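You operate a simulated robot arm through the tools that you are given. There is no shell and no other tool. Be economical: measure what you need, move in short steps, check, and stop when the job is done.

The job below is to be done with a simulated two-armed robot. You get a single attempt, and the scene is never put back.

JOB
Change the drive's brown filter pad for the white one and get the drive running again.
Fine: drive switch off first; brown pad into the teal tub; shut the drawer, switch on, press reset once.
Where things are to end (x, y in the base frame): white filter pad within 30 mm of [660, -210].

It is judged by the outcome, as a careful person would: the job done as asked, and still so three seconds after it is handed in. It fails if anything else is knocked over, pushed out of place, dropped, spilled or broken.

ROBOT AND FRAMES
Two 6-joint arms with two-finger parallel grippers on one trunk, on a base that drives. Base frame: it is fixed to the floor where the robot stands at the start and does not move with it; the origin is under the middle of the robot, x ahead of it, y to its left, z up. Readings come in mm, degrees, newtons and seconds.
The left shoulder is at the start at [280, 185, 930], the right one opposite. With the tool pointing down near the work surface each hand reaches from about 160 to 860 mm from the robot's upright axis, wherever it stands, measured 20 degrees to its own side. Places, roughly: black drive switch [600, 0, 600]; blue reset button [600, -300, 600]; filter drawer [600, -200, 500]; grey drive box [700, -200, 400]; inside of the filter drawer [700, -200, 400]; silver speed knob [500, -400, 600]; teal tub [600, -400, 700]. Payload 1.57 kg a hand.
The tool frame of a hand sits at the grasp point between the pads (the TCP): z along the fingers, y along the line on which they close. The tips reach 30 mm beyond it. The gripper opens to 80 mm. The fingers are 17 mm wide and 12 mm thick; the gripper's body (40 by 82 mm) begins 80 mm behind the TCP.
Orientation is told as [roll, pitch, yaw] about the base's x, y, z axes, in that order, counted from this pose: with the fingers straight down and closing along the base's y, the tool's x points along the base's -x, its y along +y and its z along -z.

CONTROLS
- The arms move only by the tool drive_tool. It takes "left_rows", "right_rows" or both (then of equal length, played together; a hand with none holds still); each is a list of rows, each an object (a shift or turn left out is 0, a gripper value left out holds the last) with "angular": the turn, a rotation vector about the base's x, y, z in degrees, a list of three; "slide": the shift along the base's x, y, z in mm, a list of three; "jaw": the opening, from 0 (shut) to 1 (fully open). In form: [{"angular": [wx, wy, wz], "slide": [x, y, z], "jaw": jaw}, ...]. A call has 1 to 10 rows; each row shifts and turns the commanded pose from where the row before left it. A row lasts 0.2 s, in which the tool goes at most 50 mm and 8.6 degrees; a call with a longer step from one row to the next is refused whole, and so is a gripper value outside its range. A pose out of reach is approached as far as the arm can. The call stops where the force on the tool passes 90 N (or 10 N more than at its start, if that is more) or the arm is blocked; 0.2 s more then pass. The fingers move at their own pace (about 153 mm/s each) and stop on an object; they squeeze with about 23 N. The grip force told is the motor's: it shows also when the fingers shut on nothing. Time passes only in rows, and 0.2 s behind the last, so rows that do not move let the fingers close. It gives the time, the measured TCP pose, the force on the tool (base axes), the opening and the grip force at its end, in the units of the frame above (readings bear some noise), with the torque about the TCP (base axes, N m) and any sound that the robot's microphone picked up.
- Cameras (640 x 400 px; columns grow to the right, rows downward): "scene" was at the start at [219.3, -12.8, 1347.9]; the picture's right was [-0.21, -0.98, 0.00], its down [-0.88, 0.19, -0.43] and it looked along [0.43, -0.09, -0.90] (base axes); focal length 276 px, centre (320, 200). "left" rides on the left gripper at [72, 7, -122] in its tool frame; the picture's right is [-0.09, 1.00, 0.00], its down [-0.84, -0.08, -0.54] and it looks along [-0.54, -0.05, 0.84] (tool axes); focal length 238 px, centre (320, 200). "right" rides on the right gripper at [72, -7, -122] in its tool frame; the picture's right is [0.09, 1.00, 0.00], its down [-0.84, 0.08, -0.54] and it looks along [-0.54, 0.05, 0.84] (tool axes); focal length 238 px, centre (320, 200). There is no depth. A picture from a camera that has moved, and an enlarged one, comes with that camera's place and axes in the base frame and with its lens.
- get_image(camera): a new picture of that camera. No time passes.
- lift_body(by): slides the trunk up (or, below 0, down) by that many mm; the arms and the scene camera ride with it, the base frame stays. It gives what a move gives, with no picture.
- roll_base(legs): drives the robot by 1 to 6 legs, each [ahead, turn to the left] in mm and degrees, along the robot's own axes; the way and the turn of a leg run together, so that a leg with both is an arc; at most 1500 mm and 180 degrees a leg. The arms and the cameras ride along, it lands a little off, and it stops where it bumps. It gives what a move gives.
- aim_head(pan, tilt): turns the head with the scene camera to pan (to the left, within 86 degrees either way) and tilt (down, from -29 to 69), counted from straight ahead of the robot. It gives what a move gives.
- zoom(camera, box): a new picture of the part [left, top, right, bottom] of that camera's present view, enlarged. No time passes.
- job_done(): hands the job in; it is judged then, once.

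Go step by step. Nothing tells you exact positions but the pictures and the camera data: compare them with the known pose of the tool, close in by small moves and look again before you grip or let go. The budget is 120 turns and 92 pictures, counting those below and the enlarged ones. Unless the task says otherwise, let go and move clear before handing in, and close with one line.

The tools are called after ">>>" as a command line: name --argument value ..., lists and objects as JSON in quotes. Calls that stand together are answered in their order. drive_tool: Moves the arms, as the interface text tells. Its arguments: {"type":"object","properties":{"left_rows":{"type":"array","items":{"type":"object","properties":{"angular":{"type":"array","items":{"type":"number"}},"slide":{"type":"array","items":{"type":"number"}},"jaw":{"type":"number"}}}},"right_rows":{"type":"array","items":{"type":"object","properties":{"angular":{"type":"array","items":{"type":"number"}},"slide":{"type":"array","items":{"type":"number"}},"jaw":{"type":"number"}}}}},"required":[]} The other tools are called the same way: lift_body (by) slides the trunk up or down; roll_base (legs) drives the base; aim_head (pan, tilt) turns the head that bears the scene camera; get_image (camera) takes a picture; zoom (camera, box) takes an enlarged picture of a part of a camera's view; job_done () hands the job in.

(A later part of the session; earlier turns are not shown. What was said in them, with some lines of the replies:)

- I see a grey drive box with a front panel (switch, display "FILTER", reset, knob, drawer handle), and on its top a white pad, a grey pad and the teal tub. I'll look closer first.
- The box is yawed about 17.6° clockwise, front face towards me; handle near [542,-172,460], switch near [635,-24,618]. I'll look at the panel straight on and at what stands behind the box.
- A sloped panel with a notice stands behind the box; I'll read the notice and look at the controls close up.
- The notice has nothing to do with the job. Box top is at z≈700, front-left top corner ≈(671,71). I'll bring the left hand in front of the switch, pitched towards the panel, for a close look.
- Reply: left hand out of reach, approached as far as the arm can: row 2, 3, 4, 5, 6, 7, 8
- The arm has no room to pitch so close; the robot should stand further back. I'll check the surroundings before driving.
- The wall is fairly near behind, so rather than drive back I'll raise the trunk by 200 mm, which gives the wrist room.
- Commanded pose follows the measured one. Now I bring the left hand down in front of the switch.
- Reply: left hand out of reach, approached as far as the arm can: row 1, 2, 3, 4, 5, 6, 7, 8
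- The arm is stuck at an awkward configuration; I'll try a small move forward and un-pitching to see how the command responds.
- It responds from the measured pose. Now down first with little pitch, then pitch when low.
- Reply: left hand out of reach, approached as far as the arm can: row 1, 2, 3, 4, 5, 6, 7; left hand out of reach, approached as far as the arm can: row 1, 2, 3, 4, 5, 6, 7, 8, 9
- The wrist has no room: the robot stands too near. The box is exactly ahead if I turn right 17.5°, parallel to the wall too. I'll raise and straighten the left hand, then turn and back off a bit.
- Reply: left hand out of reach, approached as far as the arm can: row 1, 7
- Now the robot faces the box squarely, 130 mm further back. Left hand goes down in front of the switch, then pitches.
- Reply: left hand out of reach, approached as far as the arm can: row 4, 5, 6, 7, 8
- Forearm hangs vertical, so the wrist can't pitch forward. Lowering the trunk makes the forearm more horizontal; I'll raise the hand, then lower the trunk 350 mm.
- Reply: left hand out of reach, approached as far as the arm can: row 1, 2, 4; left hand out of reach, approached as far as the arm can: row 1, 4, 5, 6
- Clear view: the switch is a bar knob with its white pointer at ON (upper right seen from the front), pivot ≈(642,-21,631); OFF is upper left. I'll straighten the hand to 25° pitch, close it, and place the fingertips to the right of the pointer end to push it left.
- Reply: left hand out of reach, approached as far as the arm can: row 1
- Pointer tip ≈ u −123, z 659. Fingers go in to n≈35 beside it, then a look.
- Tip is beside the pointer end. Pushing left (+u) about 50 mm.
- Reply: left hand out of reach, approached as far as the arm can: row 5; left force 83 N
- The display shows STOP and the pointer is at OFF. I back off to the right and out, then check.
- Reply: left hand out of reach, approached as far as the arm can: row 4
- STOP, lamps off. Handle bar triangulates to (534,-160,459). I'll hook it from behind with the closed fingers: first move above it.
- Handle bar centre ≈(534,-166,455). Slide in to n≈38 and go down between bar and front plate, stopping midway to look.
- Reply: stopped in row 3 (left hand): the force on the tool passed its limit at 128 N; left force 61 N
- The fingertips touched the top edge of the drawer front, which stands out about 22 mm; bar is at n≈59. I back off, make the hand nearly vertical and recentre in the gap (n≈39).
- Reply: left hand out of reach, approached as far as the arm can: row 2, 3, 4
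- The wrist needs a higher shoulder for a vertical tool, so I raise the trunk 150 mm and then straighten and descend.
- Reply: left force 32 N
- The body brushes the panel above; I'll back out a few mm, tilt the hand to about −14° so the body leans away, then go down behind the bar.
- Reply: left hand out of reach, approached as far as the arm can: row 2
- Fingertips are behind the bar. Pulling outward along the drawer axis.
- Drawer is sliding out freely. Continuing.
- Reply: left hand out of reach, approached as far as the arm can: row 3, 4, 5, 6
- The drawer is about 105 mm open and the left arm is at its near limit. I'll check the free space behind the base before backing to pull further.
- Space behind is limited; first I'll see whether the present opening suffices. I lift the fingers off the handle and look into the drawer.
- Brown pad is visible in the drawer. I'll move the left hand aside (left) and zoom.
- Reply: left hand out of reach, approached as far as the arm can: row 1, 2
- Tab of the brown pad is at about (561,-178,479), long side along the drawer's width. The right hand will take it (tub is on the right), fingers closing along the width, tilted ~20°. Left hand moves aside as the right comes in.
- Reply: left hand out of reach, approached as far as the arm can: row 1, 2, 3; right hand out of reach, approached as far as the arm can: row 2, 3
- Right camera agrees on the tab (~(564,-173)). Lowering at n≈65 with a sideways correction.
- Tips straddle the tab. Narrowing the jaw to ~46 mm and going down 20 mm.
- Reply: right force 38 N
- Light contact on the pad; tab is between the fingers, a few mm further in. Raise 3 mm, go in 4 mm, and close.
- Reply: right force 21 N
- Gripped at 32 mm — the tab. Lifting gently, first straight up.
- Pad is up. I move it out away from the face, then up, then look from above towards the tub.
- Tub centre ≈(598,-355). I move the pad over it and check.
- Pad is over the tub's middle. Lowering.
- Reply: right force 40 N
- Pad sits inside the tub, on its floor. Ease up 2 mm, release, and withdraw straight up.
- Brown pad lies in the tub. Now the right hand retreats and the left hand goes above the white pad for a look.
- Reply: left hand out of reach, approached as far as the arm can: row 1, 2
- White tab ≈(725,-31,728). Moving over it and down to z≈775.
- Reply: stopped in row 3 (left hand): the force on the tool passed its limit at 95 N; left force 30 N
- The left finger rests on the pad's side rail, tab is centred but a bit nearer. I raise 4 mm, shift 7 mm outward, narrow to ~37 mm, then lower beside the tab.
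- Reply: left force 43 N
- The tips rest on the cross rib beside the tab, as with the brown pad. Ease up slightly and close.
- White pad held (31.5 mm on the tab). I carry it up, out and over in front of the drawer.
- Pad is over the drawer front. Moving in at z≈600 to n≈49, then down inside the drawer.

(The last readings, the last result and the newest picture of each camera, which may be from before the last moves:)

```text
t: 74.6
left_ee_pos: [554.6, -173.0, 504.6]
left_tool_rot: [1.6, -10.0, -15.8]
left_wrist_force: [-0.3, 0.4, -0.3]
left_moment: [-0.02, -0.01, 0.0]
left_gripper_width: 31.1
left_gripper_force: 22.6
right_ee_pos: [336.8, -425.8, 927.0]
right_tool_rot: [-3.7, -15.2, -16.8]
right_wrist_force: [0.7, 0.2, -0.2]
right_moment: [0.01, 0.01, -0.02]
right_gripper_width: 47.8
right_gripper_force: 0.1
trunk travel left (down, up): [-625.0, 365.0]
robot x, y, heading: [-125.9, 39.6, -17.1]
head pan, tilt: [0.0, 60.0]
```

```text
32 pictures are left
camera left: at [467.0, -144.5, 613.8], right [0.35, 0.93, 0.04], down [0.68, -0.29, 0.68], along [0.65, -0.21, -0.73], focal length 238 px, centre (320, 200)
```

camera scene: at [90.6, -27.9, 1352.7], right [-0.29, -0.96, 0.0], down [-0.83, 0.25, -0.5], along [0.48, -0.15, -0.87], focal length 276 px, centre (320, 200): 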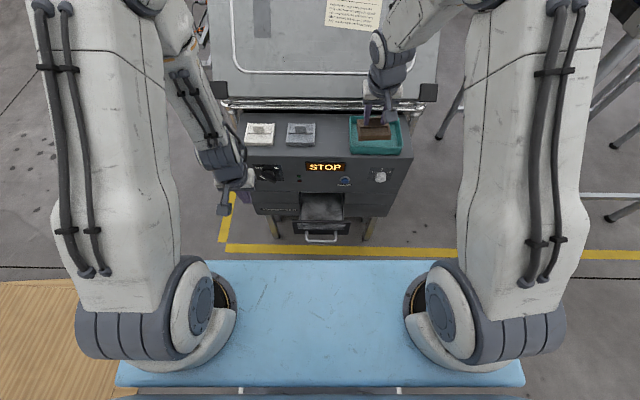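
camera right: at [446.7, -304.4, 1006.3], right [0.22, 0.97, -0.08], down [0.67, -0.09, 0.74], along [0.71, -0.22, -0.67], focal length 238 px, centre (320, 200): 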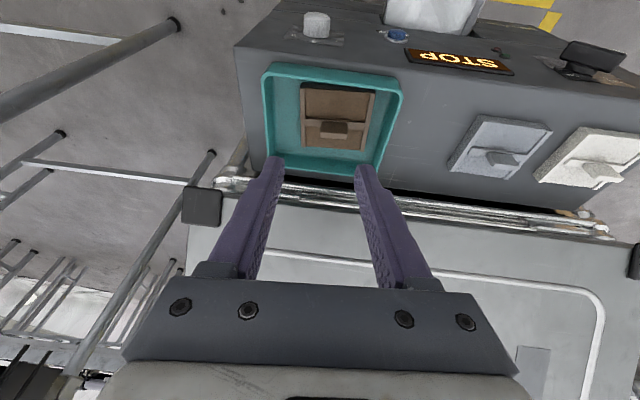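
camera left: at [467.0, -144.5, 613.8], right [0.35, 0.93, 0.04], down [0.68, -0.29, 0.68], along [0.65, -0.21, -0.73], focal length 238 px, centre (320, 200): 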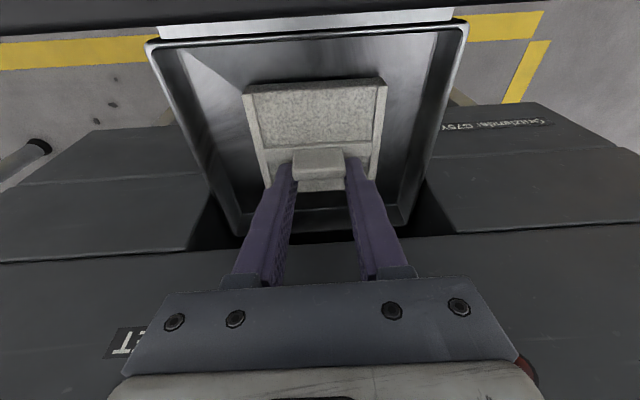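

Pad is within the tray, aligned. Lowering to contact, then release.

>>> drive_tool --left_rows '[{"slide": [2, -0.5, -3]}, {"slide": [2, -0.5, -3]}, {"slide": [0, 0, -3]}]'

```text
t: 75.4
left_ee_pos: [554.8, -172.1, 499.6]
left_tool_rot: [1.8, -10.0, -16.1]
left_wrist_force: [-53.3, 23.4, 66.3]
left_moment: [-2.35, -5.42, -1.11]
left_gripper_width: 30.9
left_gripper_force: 22.8
right_ee_pos: [334.9, -424.9, 930.1]
right_tool_rot: [-3.6, -15.5, -16.6]
right_wrist_force: [0.5, -0.3, 0.1]
right_moment: [0.01, 0.01, -0.01]
right_gripper_width: 48.1
right_gripper_force: 0.1
trunk travel left (down, up): [-625.0, 365.0]
robot x, y, heading: [-125.5, 40.1, -16.9]
head pan, tilt: [0.0, 60.0]
```

Pad is down, and the wrist brushes the panel; I ease out 4 mm and up 2 mm, then release and withdraw.

>>> drive_tool --left_rows '[{"slide": [-4, 1.3, 3]}, {"jaw": 0.5}, {"jaw": 0.5}, {"slide": [0, 0, 15]}, {"slide": [-8, 2, 25]}, {"slide": [-15, 5, 40]}, {"slide": [-15, 5, 45]}]'

>>> get_image --camera "left"

```text
t: 77.0
left_ee_pos: [516.5, -160.0, 624.9]
left_tool_rot: [1.7, -9.8, -15.9]
left_wrist_force: [-0.1, -0.1, -0.2]
left_moment: [0.01, 0.01, 0.0]
left_gripper_width: 39.7
left_gripper_force: 0.1
right_ee_pos: [336.5, -425.4, 926.7]
right_tool_rot: [-3.5, -15.2, -16.7]
right_wrist_force: [0.7, 0.0, -0.7]
right_moment: [-0.04, 0.0, 0.01]
right_gripper_width: 47.8
right_gripper_force: 0.1
trunk travel left (down, up): [-625.0, 365.0]
robot x, y, heading: [-128.2, 40.2, -17.1]
head pan, tilt: [0.0, 60.0]
```

```text
31 pictures are left
camera left: at [428.2, -132.3, 733.3], right [0.36, 0.93, 0.04], down [0.68, -0.29, 0.68], along [0.64, -0.21, -0.73], focal length 238 px, centre (320, 200)
```

left: 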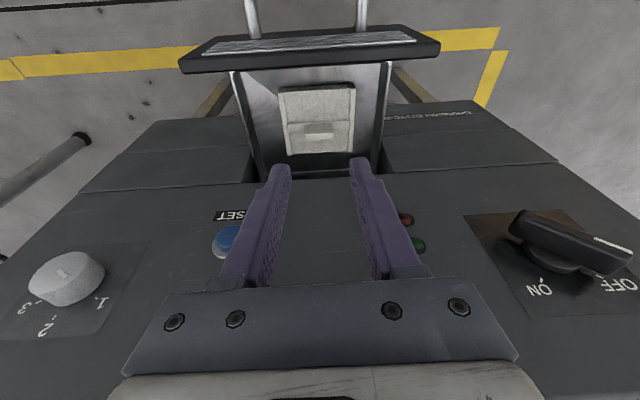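

White pad lies centred in the tray. Now I close the jaw, swing out in front of the drawer plate above the handle bar, to push it in.

>>> drive_tool --left_rows '[{"slide": [-24, 9, 0], "jaw": 0}, {"slide": [-24, 9, 0]}, {"slide": [-24, 8, 0]}, {"slide": [0, 0, -35]}, {"slide": [0, 0, -35]}]'

>>> get_image --camera "left"

```text
t: 78.2
left_ee_pos: [456.8, -150.9, 560.7]
left_tool_rot: [2.0, -9.9, -15.8]
left_wrist_force: [1.6, 4.1, 6.1]
left_moment: [0.08, -0.05, 0.0]
left_gripper_width: 0.0
left_gripper_force: 21.8
left hand out of reach, approached as far as the arm can: row 3, 4, 5
right_ee_pos: [336.8, -424.7, 928.1]
right_tool_rot: [-3.8, -15.2, -16.7]
right_wrist_force: [-0.3, 0.0, 0.6]
right_moment: [-0.01, -0.01, 0.03]
right_gripper_width: 48.0
right_gripper_force: 0.0
trunk travel left (down, up): [-625.0, 365.0]
robot x, y, heading: [-128.8, 37.5, -17.0]
head pan, tilt: [0.0, 60.0]
```

```text
30 pictures are left
camera left: at [369.3, -123.2, 669.9], right [0.35, 0.93, 0.05], down [0.68, -0.29, 0.67], along [0.65, -0.2, -0.74], focal length 238 px, centre (320, 200)
```

left: 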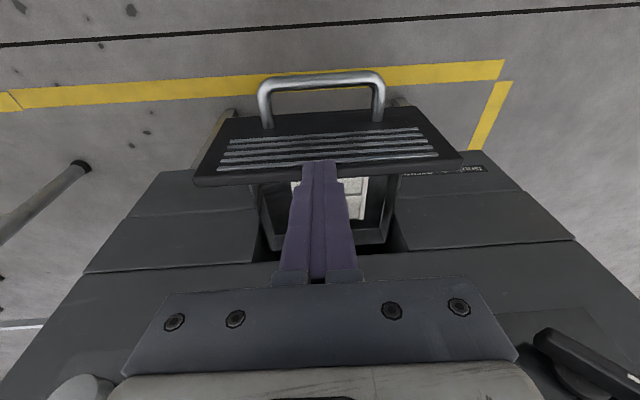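

The tip just meets the plate's top edge; I need ~15 mm more outward, which a vertical hand allows. Raise, straighten, move out, go down.

>>> drive_tool --left_rows '[{"slide": [0, 0, 20]}, {"slide": [0, 0, 0], "angular": [2.2, 7, 0]}, {"slide": [-8, 2.5, 0], "angular": [2.2, 7, 0]}, {"slide": [-10, 3, 0]}, {"slide": [-8, 3, 0]}, {"slide": [0, 0, -20]}, {"slide": [0, 0, -20]}]'

>>> get_image --camera "left"

```text
t: 79.8
left_ee_pos: [440.4, -139.1, 538.6]
left_tool_rot: [3.7, -4.5, -15.9]
left_wrist_force: [-0.6, 0.2, -0.1]
left_moment: [0.03, -0.01, 0.01]
left_gripper_width: 0.0
left_gripper_force: 21.3
left hand out of reach, approached as far as the arm can: row 2, 3
right_ee_pos: [336.8, -425.5, 928.2]
right_tool_rot: [-3.6, -15.2, -16.8]
right_wrist_force: [0.2, 0.7, -0.5]
right_moment: [0.0, -0.02, 0.02]
right_gripper_width: 47.9
right_gripper_force: 0.0
trunk travel left (down, up): [-625.0, 365.0]
robot x, y, heading: [-126.5, 41.2, -16.7]
head pan, tilt: [0.0, 60.0]
```

```text
29 pictures are left
camera left: at [363.3, -117.2, 655.7], right [0.36, 0.93, 0.07], down [0.73, -0.32, 0.6], along [0.58, -0.16, -0.8], focal length 238 px, centre (320, 200)
```

left: 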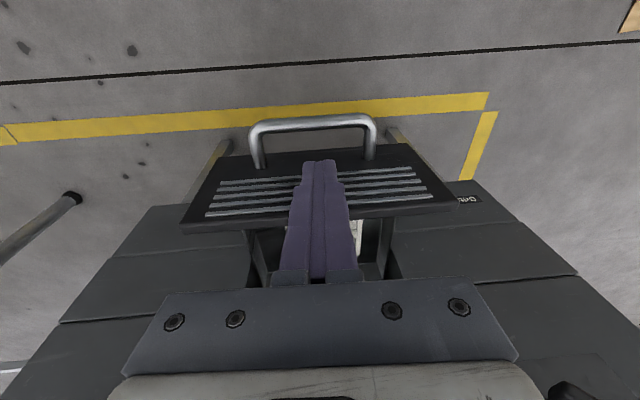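

Fingers are in front of the plate. Lower 8 mm and push in about 95 mm.

>>> drive_tool --left_rows '[{"slide": [0, 0, -8]}, {"slide": [13.3, -4.2, 0]}, {"slide": [13.3, -4.2, 0]}, {"slide": [13.3, -4.2, 0]}, {"slide": [13.3, -4.2, 0]}, {"slide": [13.3, -4.2, 0]}, {"slide": [13.3, -4.2, 0]}, {"slide": [10, -3.2, 0]}]'

>>> get_image --camera "left"

```text
t: 81.6
left_ee_pos: [531.0, -167.8, 531.7]
left_tool_rot: [3.7, -4.5, -16.0]
left_wrist_force: [0.3, -0.5, 0.3]
left_moment: [0.0, -0.01, -0.01]
left_gripper_width: 0.1
left_gripper_force: 21.3
right_ee_pos: [336.1, -425.2, 928.2]
right_tool_rot: [-3.6, -15.1, -16.9]
right_wrist_force: [-0.8, -0.2, 0.2]
right_moment: [0.03, -0.01, -0.02]
right_gripper_width: 47.9
right_gripper_force: 0.1
trunk travel left (down, up): [-625.0, 365.0]
robot x, y, heading: [-126.7, 33.8, -17.0]
head pan, tilt: [0.0, 60.0]
```

```text
28 pictures are left
camera left: at [452.8, -145.5, 648.5], right [0.36, 0.93, 0.07], down [0.73, -0.33, 0.6], along [0.58, -0.16, -0.8], focal length 238 px, centre (320, 200)
```

left: 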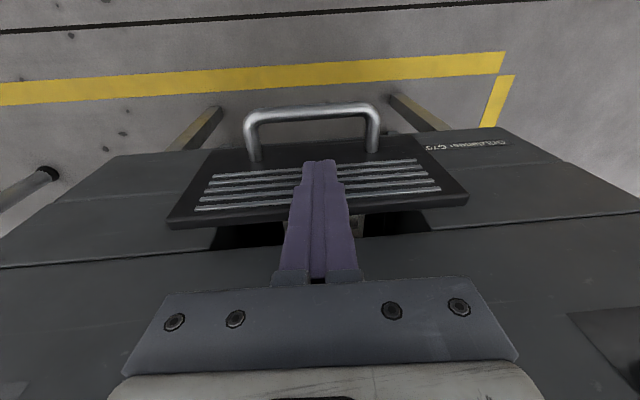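

About 30 mm remain. I back out and up, lower the trunk 150 mm, and tilt the hand for the final push.

>>> drive_tool --left_rows '[{"slide": [-20, 6, 5]}, {"slide": [0, 0, 45]}, {"slide": [0, 0, 45]}, {"slide": [0, 0, 45]}, {"slide": [0, 0, 45]}]'

>>> lift_body --by -150

>>> drive_tool --left_rows '[{"angular": [-2.1, -6.7, 0]}, {"angular": [-2.1, -6.7, 0]}, {"angular": [-2.1, -6.7, 0]}, {"slide": [5, 0, -15]}]'

>>> get_image --camera "left"

```text
t: 82.8
left_ee_pos: [512.5, -160.5, 713.5]
left_tool_rot: [3.7, -4.4, -16.0]
left_wrist_force: [0.8, 0.1, 0.7]
left_moment: [0.01, 0.01, 0.0]
left_gripper_width: 0.0
left_gripper_force: 21.0
right_ee_pos: [337.4, -425.6, 927.3]
right_tool_rot: [-3.6, -15.2, -16.7]
right_wrist_force: [0.6, 0.1, -0.1]
right_moment: [0.0, 0.0, 0.03]
right_gripper_width: 48.2
right_gripper_force: 0.1
trunk travel left (down, up): [-625.0, 365.0]
robot x, y, heading: [-124.6, 38.1, -16.8]
head pan, tilt: [0.0, 60.0]
```

```text
t: 84.6
left_ee_pos: [513.0, -160.4, 563.6]
left_tool_rot: [3.7, -4.4, -15.9]
left_wrist_force: [-0.7, -0.2, 0.4]
left_moment: [-0.07, 0.01, 0.04]
left_gripper_width: 0.0
left_gripper_force: 21.2
right_ee_pos: [338.1, -425.4, 778.4]
right_tool_rot: [-3.7, -15.2, -16.8]
right_wrist_force: [0.2, -0.3, 0.2]
right_moment: [-0.01, -0.01, 0.03]
right_gripper_width: 48.1
right_gripper_force: 0.1
trunk travel left (down, up): [-475.0, 515.0]
robot x, y, heading: [-121.7, 42.1, -17.1]
head pan, tilt: [0.0, 60.0]
```

```text
t: 85.6
left_ee_pos: [519.3, -158.1, 547.6]
left_tool_rot: [4.1, -22.6, -15.8]
left_wrist_force: [-0.2, 0.8, -0.3]
left_moment: [0.03, 0.02, 0.05]
left_gripper_width: 0.2
left_gripper_force: 21.2
left hand out of reach, approached as far as the arm can: row 2
right_ee_pos: [336.8, -424.8, 777.6]
right_tool_rot: [-3.6, -15.1, -16.8]
right_wrist_force: [0.4, 0.5, -0.2]
right_moment: [0.0, -0.03, 0.0]
right_gripper_width: 47.8
right_gripper_force: 0.0
trunk travel left (down, up): [-475.0, 515.0]
robot x, y, heading: [-126.1, 39.8, -17.2]
head pan, tilt: [0.0, 60.0]
```

```text
27 pictures are left
camera left: at [410.3, -127.7, 634.5], right [0.33, 0.94, 0.1], down [0.52, -0.27, 0.81], along [0.79, -0.21, -0.57], focal length 238 px, centre (320, 200)
```

left: 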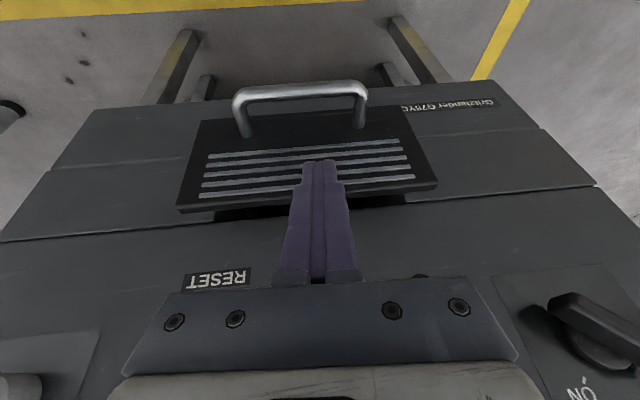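

>>> drive_tool --left_rows '[{"slide": [0, 0, -20]}, {"slide": [9.5, -3, 0]}, {"slide": [9.5, -3, 0]}, {"slide": [7, -2.2, 0]}, {"slide": [5, -1.5, 0]}, {"slide": [3, -1, 0]}]'

>>> get_image --camera "left"

```text
t: 87.0
left_ee_pos: [549.1, -166.0, 527.3]
left_tool_rot: [4.0, -22.1, -15.8]
left_wrist_force: [-17.7, 5.1, 6.9]
left_moment: [0.06, 0.29, -0.02]
left_gripper_width: 0.0
left_gripper_force: 22.0
right_ee_pos: [336.8, -425.2, 778.1]
right_tool_rot: [-3.6, -15.2, -16.8]
right_wrist_force: [0.4, -0.6, 0.1]
right_moment: [0.0, -0.01, 0.01]
right_gripper_width: 47.9
right_gripper_force: 0.0
trunk travel left (down, up): [-475.0, 515.0]
robot x, y, heading: [-123.7, 37.1, -16.8]
head pan, tilt: [0.0, 60.0]
```

```text
26 pictures are left
camera left: at [442.2, -137.8, 614.9], right [0.33, 0.94, 0.1], down [0.52, -0.27, 0.81], along [0.79, -0.21, -0.58], focal length 238 px, centre (320, 200)
```

left: 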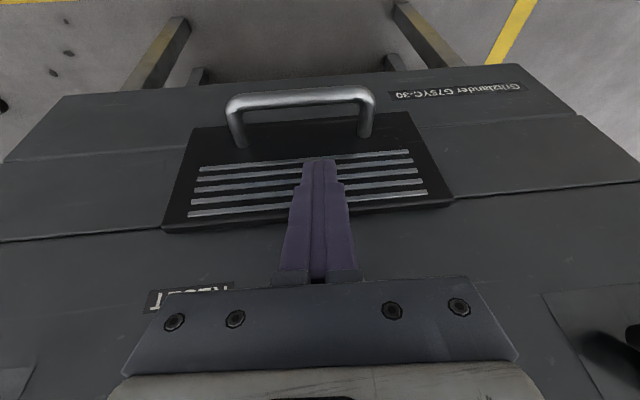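

Resistance of about 18 N; pushing a few mm more to seat it, then backing off to see.

>>> drive_tool --left_rows '[{"slide": [4, -1.2, 0]}, {"slide": [3, -1, 0]}]'

>>> drive_tool --left_rows '[{"slide": [-20, 6, 5]}, {"slide": [-10, 3, 30]}, {"slide": [0, 20, 35]}, {"slide": [0, 35, 30]}, {"slide": [0, 35, 20]}]'

>>> zoom --camera "scene" --box '[220, 80, 460, 240]'

>>> get_image --camera "left"

```text
t: 87.6
left_ee_pos: [551.5, -167.0, 525.2]
left_tool_rot: [4.1, -21.3, -16.0]
left_wrist_force: [-61.3, 16.7, 27.3]
left_moment: [0.33, 0.99, -0.04]
left_gripper_width: 0.0
left_gripper_force: 21.3
right_ee_pos: [334.8, -423.4, 778.9]
right_tool_rot: [-3.5, -15.3, -16.8]
right_wrist_force: [0.0, -0.5, 0.4]
right_moment: [0.03, 0.01, -0.01]
right_gripper_width: 48.1
right_gripper_force: 0.0
trunk travel left (down, up): [-475.0, 515.0]
robot x, y, heading: [-125.4, 39.7, -17.0]
head pan, tilt: [0.0, 60.0]
```

```text
t: 88.8
left_ee_pos: [530.7, -70.4, 646.6]
left_tool_rot: [4.1, -22.4, -15.8]
left_wrist_force: [0.0, 0.5, 0.1]
left_moment: [0.0, 0.01, 0.01]
left_gripper_width: 0.0
left_gripper_force: 20.8
right_ee_pos: [335.7, -425.2, 778.3]
right_tool_rot: [-3.7, -15.2, -16.7]
right_wrist_force: [-0.8, 0.6, 0.9]
right_moment: [0.0, -0.01, 0.02]
right_gripper_width: 48.1
right_gripper_force: 0.0
trunk travel left (down, up): [-475.0, 515.0]
robot x, y, heading: [-124.6, 38.6, -16.9]
head pan, tilt: [0.0, 60.0]
```

```text
2.50 times, centred on (340, 160) of scene
camera zoom: at [90.6, -28.4, 1202.6], right [-0.29, -0.96, 0.0], down [-0.83, 0.25, -0.5], along [0.48, -0.15, -0.87], focal length 690 px, centre (270, 300)
```

zoom: 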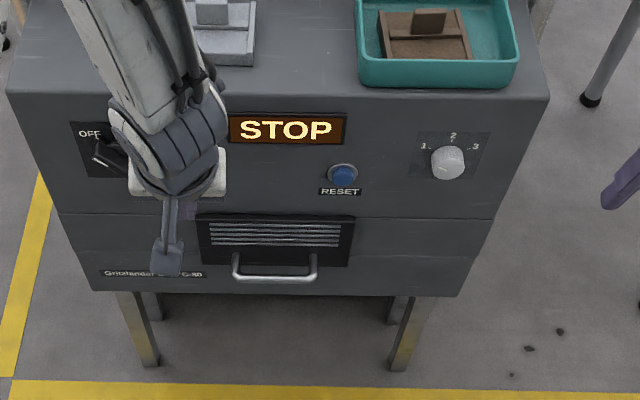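

```text
24 pictures are left
camera left: at [421.6, -41.0, 733.0], right [0.33, 0.94, 0.1], down [0.52, -0.27, 0.81], along [0.79, -0.21, -0.57], focal length 238 px, centre (320, 200)
```

left: 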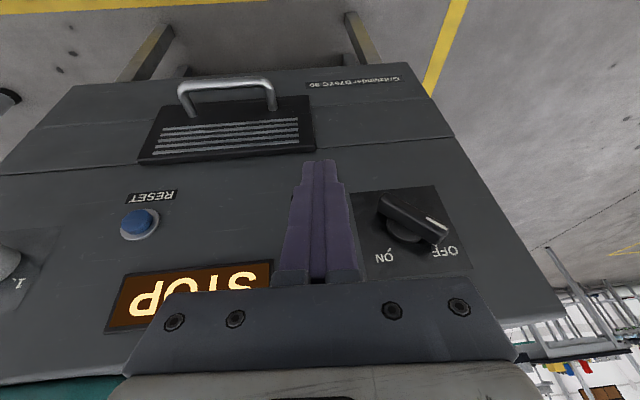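

Drawer is shut flush. Next, switch ON: bring the fingertips to the left of the pointer end and push right.

>>> drive_tool --left_rows '[{"slide": [10, 35, 8]}, {"slide": [11, 35, 8]}, {"slide": [11, 35, 8]}, {"slide": [11, 35, 4]}]'

>>> get_image --camera "left"

```text
t: 89.8
left_ee_pos: [575.1, 69.8, 674.9]
left_tool_rot: [4.0, -22.4, -15.8]
left_wrist_force: [0.3, -0.4, -0.4]
left_moment: [-0.01, -0.04, -0.03]
left_gripper_width: 0.0
left_gripper_force: 22.0
right_ee_pos: [337.7, -425.0, 776.9]
right_tool_rot: [-3.6, -15.2, -16.8]
right_wrist_force: [-0.1, -0.2, -0.2]
right_moment: [0.0, -0.04, -0.03]
right_gripper_width: 47.9
right_gripper_force: 0.0
trunk travel left (down, up): [-475.0, 515.0]
robot x, y, heading: [-124.8, 39.4, -16.8]
head pan, tilt: [0.0, 60.0]
```

```text
23 pictures are left
camera left: at [465.2, 97.0, 761.5], right [0.33, 0.94, 0.1], down [0.52, -0.27, 0.81], along [0.79, -0.21, -0.57], focal length 238 px, centre (320, 200)
```

left: 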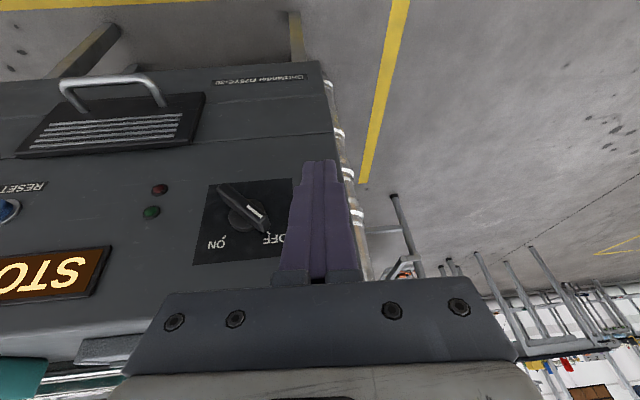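

>>> drive_tool --left_rows '[{"slide": [27, -8.5, 0]}, {"slide": [26, -8, 0]}]'

>>> get_image --camera "left"

```text
t: 90.4
left_ee_pos: [624.1, 53.0, 674.4]
left_tool_rot: [4.1, -22.5, -16.0]
left_wrist_force: [0.1, -0.1, 0.3]
left_moment: [0.0, 0.04, 0.0]
left_gripper_width: 0.0
left_gripper_force: 21.4
left hand out of reach, approached as far as the arm can: row 2
right_ee_pos: [336.6, -425.4, 777.9]
right_tool_rot: [-3.6, -15.3, -16.7]
right_wrist_force: [-0.4, -0.5, 0.2]
right_moment: [0.02, 0.0, -0.01]
right_gripper_width: 47.8
right_gripper_force: 0.0
trunk travel left (down, up): [-475.0, 515.0]
robot x, y, heading: [-127.1, 40.9, -17.1]
head pan, tilt: [0.0, 60.0]
```

```text
22 pictures are left
camera left: at [515.2, 81.9, 760.9], right [0.33, 0.94, 0.1], down [0.51, -0.27, 0.81], along [0.79, -0.22, -0.57], focal length 238 px, centre (320, 200)
```

left: 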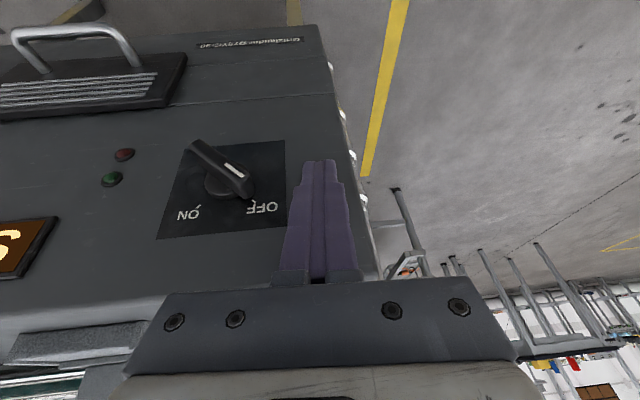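

>>> drive_tool --left_rows '[{"slide": [-2, -11.7, 0]}, {"slide": [-2, -11.7, 0]}, {"slide": [-2.6, -11.6, 0]}, {"slide": [-3.6, -11.4, 0]}, {"slide": [-3, -9.5, 0]}]'

>>> get_image --camera "left"

```text
t: 91.6
left_ee_pos: [610.3, -4.3, 676.4]
left_tool_rot: [3.9, -22.6, -16.1]
left_wrist_force: [1.8, 3.8, 14.4]
left_moment: [0.03, -0.15, -0.12]
left_gripper_width: 0.0
left_gripper_force: 21.3
right_ee_pos: [334.9, -426.0, 777.5]
right_tool_rot: [-3.7, -15.2, -16.9]
right_wrist_force: [0.5, 1.0, -0.1]
right_moment: [-0.05, 0.03, -0.06]
right_gripper_width: 47.9
right_gripper_force: 0.1
trunk travel left (down, up): [-475.0, 515.0]
robot x, y, heading: [-127.4, 37.5, -16.9]
head pan, tilt: [0.0, 60.0]
```

```text
21 pictures are left
camera left: at [502.0, 25.2, 762.6], right [0.33, 0.94, 0.1], down [0.51, -0.27, 0.82], along [0.79, -0.22, -0.57], focal length 238 px, centre (320, 200)
```

left: 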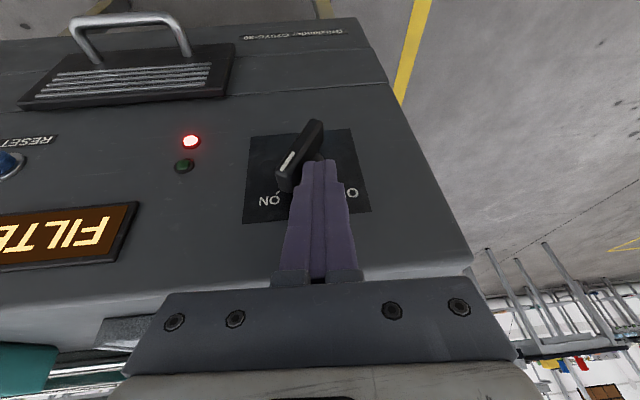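

Switch is ON again; display shows FILTER with the red lamp, so reset is next. Left hand retreats; the right hand closes and comes before the blue button.

>>> drive_tool --left_rows '[{"slide": [2, 6, 0]}, {"slide": [-30, 12, 0]}, {"slide": [-30, 20, 5]}, {"slide": [-10, 30, 5]}, {"slide": [0, 30, 5]}, {}]' --right_rows '[{"slide": [20, 30, -25], "jaw": 0}, {"slide": [20, 30, -25]}, {"slide": [20, 30, -25]}, {"slide": [25, 30, -25]}, {"slide": [25, 32, -25]}, {"slide": [22, 32, -20]}]'

>>> get_image --camera "right"

>>> zoom --camera "scene" --box '[220, 80, 460, 240]'

```text
t: 93.0
left_ee_pos: [544.8, 88.0, 697.4]
left_tool_rot: [4.6, -22.2, -15.7]
left_wrist_force: [-0.6, -1.3, -0.3]
left_moment: [0.03, 0.02, -0.01]
left_gripper_width: 0.0
left_gripper_force: 21.5
left hand out of reach, approached as far as the arm can: row 5
right_ee_pos: [467.0, -238.8, 631.9]
right_tool_rot: [-3.7, -15.2, -16.8]
right_wrist_force: [-0.1, -0.1, -0.7]
right_moment: [0.02, -0.03, -0.03]
right_gripper_width: 0.0
right_gripper_force: 21.0
trunk travel left (down, up): [-475.0, 515.0]
robot x, y, heading: [-123.5, 36.1, -16.6]
head pan, tilt: [0.0, 60.0]
```

```text
20 pictures are left
camera right: at [370.1, -208.0, 730.4], right [0.22, 0.97, -0.08], down [0.67, -0.09, 0.74], along [0.71, -0.22, -0.67], focal length 238 px, centre (320, 200)
```

right: 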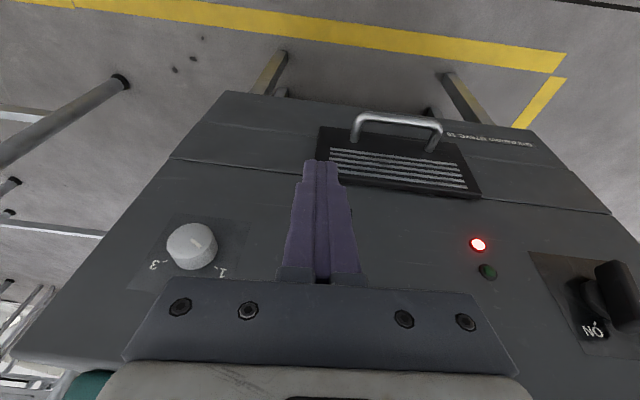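

```text
2.50 times, centred on (340, 160) of scene
camera zoom: at [90.3, -28.2, 1202.7], right [-0.29, -0.96, 0.0], down [-0.83, 0.25, -0.5], along [0.48, -0.15, -0.87], focal length 690 px, centre (270, 300)
```

zoom: 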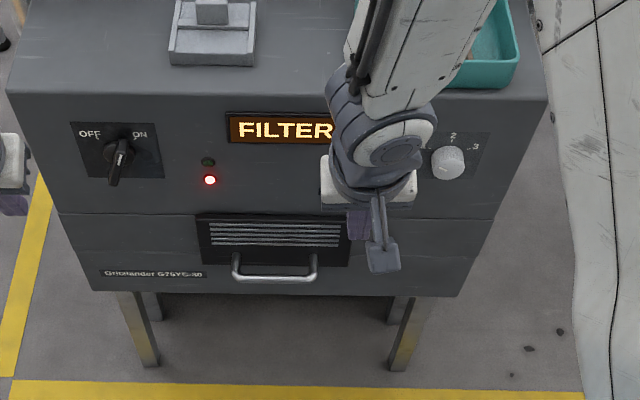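

The lever isn't quite fully at ON (pointer about half-way to the right). I'll push it home with the left hand before pressing reset.

>>> drive_tool --left_rows '[{"slide": [10, -20, -10]}, {"slide": [9, -21, -11]}, {"slide": [28, -9, 0]}, {"slide": [27, -8.5, 0]}, {"slide": [-2.4, -8.8, 0]}, {"slide": [-2.4, -8.8, 0]}]'

>>> get_image --camera "left"

```text
t: 94.4
left_ee_pos: [615.1, 11.6, 674.7]
left_tool_rot: [4.0, -22.4, -15.7]
left_wrist_force: [0.5, 0.0, -0.2]
left_moment: [-0.03, 0.0, -0.04]
left_gripper_width: 0.0
left_gripper_force: 21.2
right_ee_pos: [466.9, -239.1, 632.0]
right_tool_rot: [-3.8, -15.2, -16.8]
right_wrist_force: [0.1, 0.3, 0.3]
right_moment: [0.0, -0.01, -0.01]
right_gripper_width: 0.0
right_gripper_force: 20.8
trunk travel left (down, up): [-475.0, 515.0]
robot x, y, heading: [-125.5, 40.7, -16.9]
head pan, tilt: [0.0, 60.0]
```

```text
18 pictures are left
camera left: at [506.0, 40.2, 762.0], right [0.33, 0.94, 0.1], down [0.52, -0.27, 0.81], along [0.79, -0.21, -0.57], focal length 238 px, centre (320, 200)
```

left: 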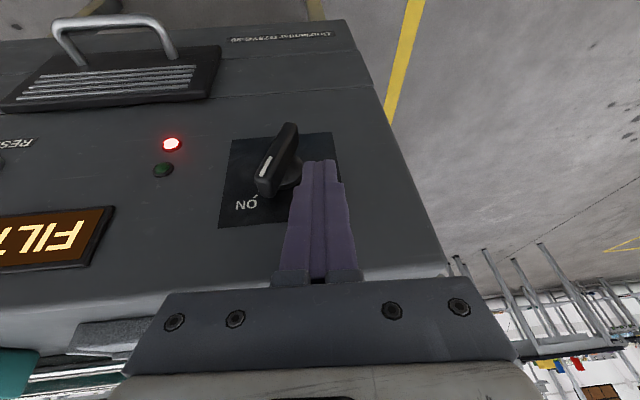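

>>> drive_tool --left_rows '[{"slide": [-2, -7, 0]}, {"slide": [-2, -7, 0]}, {"slide": [-1.5, -5, 0]}]'

>>> get_image --camera "left"

```text
t: 95.2
left_ee_pos: [608.3, -6.1, 674.7]
left_tool_rot: [4.2, -22.6, -15.7]
left_wrist_force: [1.5, 8.4, 3.6]
left_moment: [0.22, -0.05, 0.03]
left_gripper_width: 0.0
left_gripper_force: 20.5
right_ee_pos: [468.0, -238.4, 632.4]
right_tool_rot: [-3.8, -15.2, -16.7]
right_wrist_force: [-0.8, 1.1, 0.7]
right_moment: [0.0, -0.01, 0.0]
right_gripper_width: 0.4
right_gripper_force: 21.5
trunk travel left (down, up): [-475.0, 515.0]
robot x, y, heading: [-123.6, 37.2, -16.7]
head pan, tilt: [0.0, 60.0]
```

```text
17 pictures are left
camera left: at [499.5, 22.5, 761.7], right [0.32, 0.94, 0.1], down [0.52, -0.27, 0.81], along [0.79, -0.21, -0.57], focal length 238 px, centre (320, 200)
```

left: 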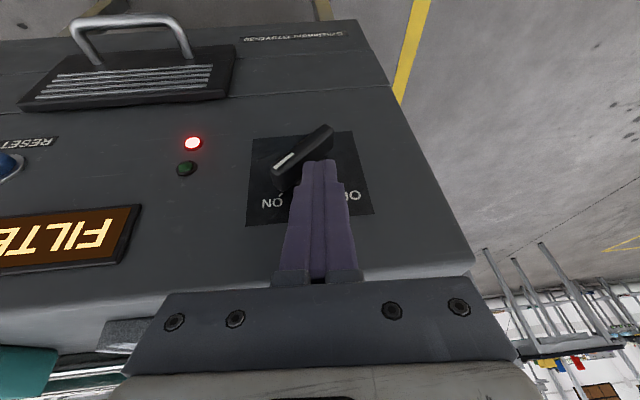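

>>> drive_tool --left_rows '[{"slide": [-2, -6, 0]}, {"slide": [2, 8, 0]}, {"slide": [-30, 12, 0]}, {"slide": [-30, 20, 5]}, {"slide": [-5, 30, 5]}]'

>>> zoom --camera "scene" --box '[220, 80, 460, 240]'

```text
t: 96.4
left_ee_pos: [541.2, 57.2, 685.2]
left_tool_rot: [4.0, -22.4, -15.8]
left_wrist_force: [-0.6, 0.3, 0.0]
left_moment: [0.03, 0.01, -0.03]
left_gripper_width: 0.0
left_gripper_force: 21.3
right_ee_pos: [468.4, -239.0, 631.6]
right_tool_rot: [-3.6, -15.3, -16.7]
right_wrist_force: [-0.2, -0.7, 0.4]
right_moment: [0.01, -0.02, 0.04]
right_gripper_width: 0.2
right_gripper_force: 21.2
trunk travel left (down, up): [-475.0, 515.0]
robot x, y, heading: [-125.2, 40.4, -17.2]
head pan, tilt: [0.0, 60.0]
```

```text
2.50 times, centred on (340, 160) of scene
camera zoom: at [90.7, -28.1, 1202.6], right [-0.29, -0.96, 0.0], down [-0.83, 0.25, -0.5], along [0.48, -0.15, -0.87], focal length 690 px, centre (270, 300)
```

zoom: 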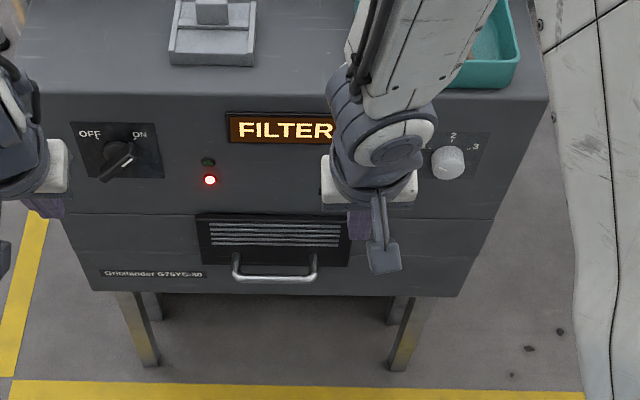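

Switch fully at ON, no knock-ons. Button centre ≈(554,-256,603). Align the right fingertips with it at n≈45.

>>> drive_tool --right_rows '[{"slide": [3.5, 11, -1]}, {"slide": [26, -8, 0]}, {"slide": [24, -8, 0]}]'

>>> get_image --camera "right"

>>> zoom --camera "scene" --box '[280, 110, 430, 210]'

```text
t: 97.2
left_ee_pos: [540.9, 56.3, 685.3]
left_tool_rot: [4.1, -22.6, -15.8]
left_wrist_force: [0.1, -0.2, -0.1]
left_moment: [0.04, 0.0, -0.01]
left_gripper_width: 0.0
left_gripper_force: 21.2
right_ee_pos: [520.5, -244.1, 631.9]
right_tool_rot: [-3.7, -15.2, -16.9]
right_wrist_force: [-0.3, 0.0, 0.4]
right_moment: [-0.02, -0.03, 0.0]
right_gripper_width: 0.0
right_gripper_force: 21.8
trunk travel left (down, up): [-475.0, 515.0]
robot x, y, heading: [-126.1, 37.2, -16.7]
head pan, tilt: [0.0, 60.0]
```

```text
15 pictures are left
camera right: at [422.8, -214.1, 730.6], right [0.22, 0.97, -0.09], down [0.67, -0.09, 0.74], along [0.71, -0.22, -0.67], focal length 238 px, centre (320, 200)
```

right: 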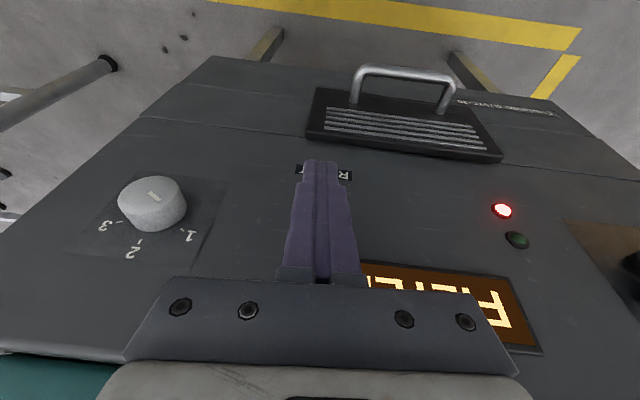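

```text
4.00 times, centred on (355, 160) of scene
camera zoom: at [90.5, -27.8, 1202.7], right [-0.29, -0.96, 0.0], down [-0.83, 0.25, -0.5], along [0.48, -0.15, -0.87], focal length 1104 px, centre (180, 360)
```

zoom: 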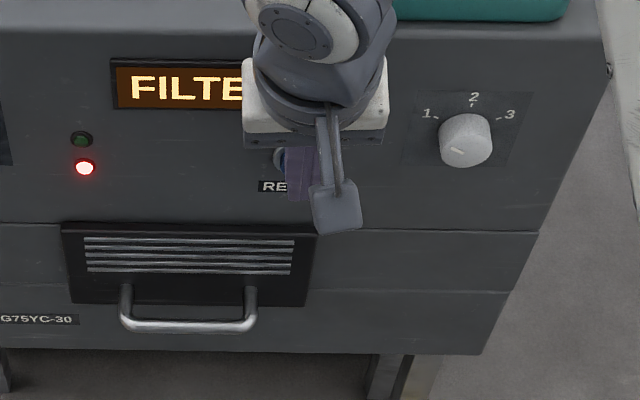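

Tip is centred on the button. Pressing in slowly.

>>> drive_tool --right_rows '[{"slide": [5.7, -1.8, 0]}, {"slide": [5.7, -1.8, 0]}, {"slide": [3.8, -1.2, 0]}, {"slide": [3.8, -1.2, 0]}, {"slide": [2.9, -0.9, 0]}]'

>>> zoom --camera "scene" --box '[280, 110, 430, 210]'

```text
t: 98.4
left_ee_pos: [538.8, 57.7, 687.3]
left_tool_rot: [4.1, -22.5, -15.9]
left_wrist_force: [0.5, 1.4, -0.3]
left_moment: [0.01, 0.01, -0.01]
left_gripper_width: 0.3
left_gripper_force: 20.8
right_ee_pos: [537.9, -250.6, 631.8]
right_tool_rot: [-4.1, -14.7, -16.7]
right_wrist_force: [-54.1, 32.5, 18.9]
right_moment: [-2.19, -3.59, -0.11]
right_gripper_width: 0.0
right_gripper_force: 20.8
trunk travel left (down, up): [-475.0, 515.0]
robot x, y, heading: [-128.4, 35.6, -16.7]
head pan, tilt: [0.0, 60.0]
heard: click
```

```text
4.00 times, centred on (355, 160) of scene
camera zoom: at [88.2, -26.5, 1203.5], right [-0.29, -0.96, 0.0], down [-0.83, 0.25, -0.5], along [0.48, -0.15, -0.86], focal length 1104 px, centre (180, 360)
```

zoom: 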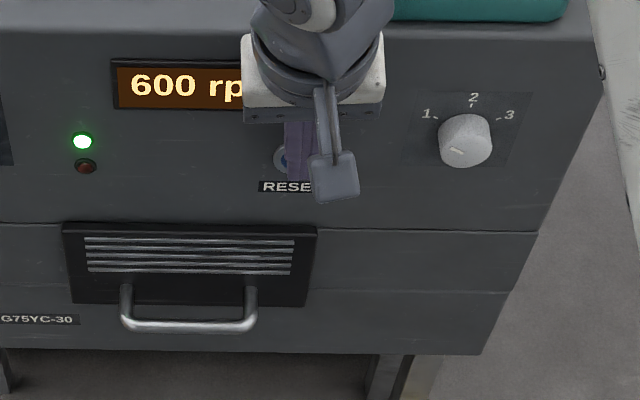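

A click, green lamp, 600 rpm: the drive runs. Backing both hands straight off.

>>> drive_tool --right_rows '[{"slide": [-20, 6, 0]}, {"slide": [-30, 5, 0]}, {"slide": [-30, -10, 10]}, {"slide": [-30, -30, 20]}, {"slide": [-20, -40, 20]}]' --left_rows '[{"slide": [-10, 5, 0]}, {"slide": [-10, 20, 0]}, {"slide": [0, 30, 10]}, {"slide": [0, 30, 10]}, {}]'

>>> get_image --camera "scene"

>>> zoom --camera "scene" --box '[220, 60, 460, 220]'

```text
t: 99.6
left_ee_pos: [531.9, 93.9, 709.3]
left_tool_rot: [5.4, -20.3, -15.7]
left_wrist_force: [-0.4, -0.2, 0.0]
left_moment: [0.02, -0.02, -0.03]
left_gripper_width: 0.1
left_gripper_force: 21.2
left hand out of reach, approached as far as the arm can: row 2, 3, 4
right_ee_pos: [414.3, -321.0, 680.8]
right_tool_rot: [-3.6, -15.2, -16.8]
right_wrist_force: [-0.3, 0.2, 0.2]
right_moment: [-0.01, 0.03, 0.01]
right_gripper_width: 0.0
right_gripper_force: 21.4
trunk travel left (down, up): [-475.0, 515.0]
robot x, y, heading: [-123.0, 37.4, -17.0]
head pan, tilt: [0.0, 60.0]
```

```text
12 pictures are left
camera scene: at [90.9, -27.6, 1202.6], right [-0.29, -0.96, 0.0], down [-0.83, 0.25, -0.5], along [0.48, -0.15, -0.87], focal length 276 px, centre (320, 200)
```

scene: 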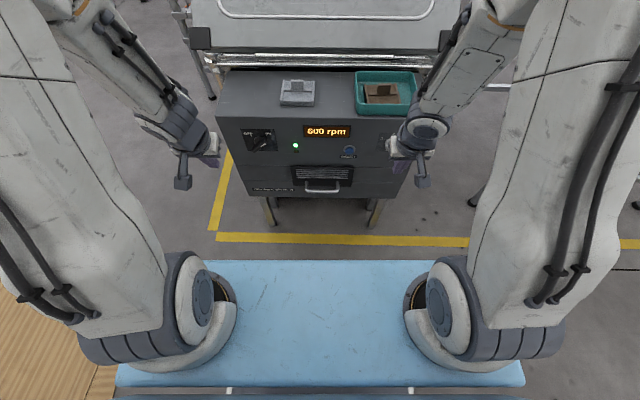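

```text
2.50 times, centred on (340, 140) of scene
camera zoom: at [90.9, -27.6, 1202.6], right [-0.29, -0.96, 0.0], down [-0.83, 0.25, -0.5], along [0.48, -0.15, -0.87], focal length 690 px, centre (270, 350)
```

zoom: 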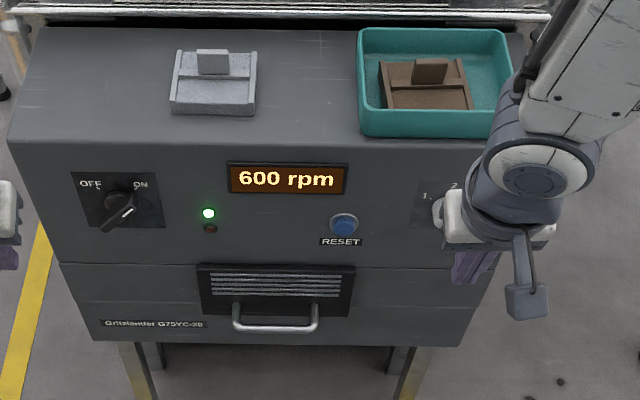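

Display reads 600 rpm with the green lamp lit. The drawer is shut, the switch is at ON, the brown pad is in the tub, the grey pad is untouched and both hands are clear, so I'm handing in.

>>> job_done

```text
The job is handed in.
```

The white pad is in the closed drawer (about 10–15 mm from target by my estimate), the brown pad is in the teal tub, and the drive is on, reset once and running at 600 rpm.
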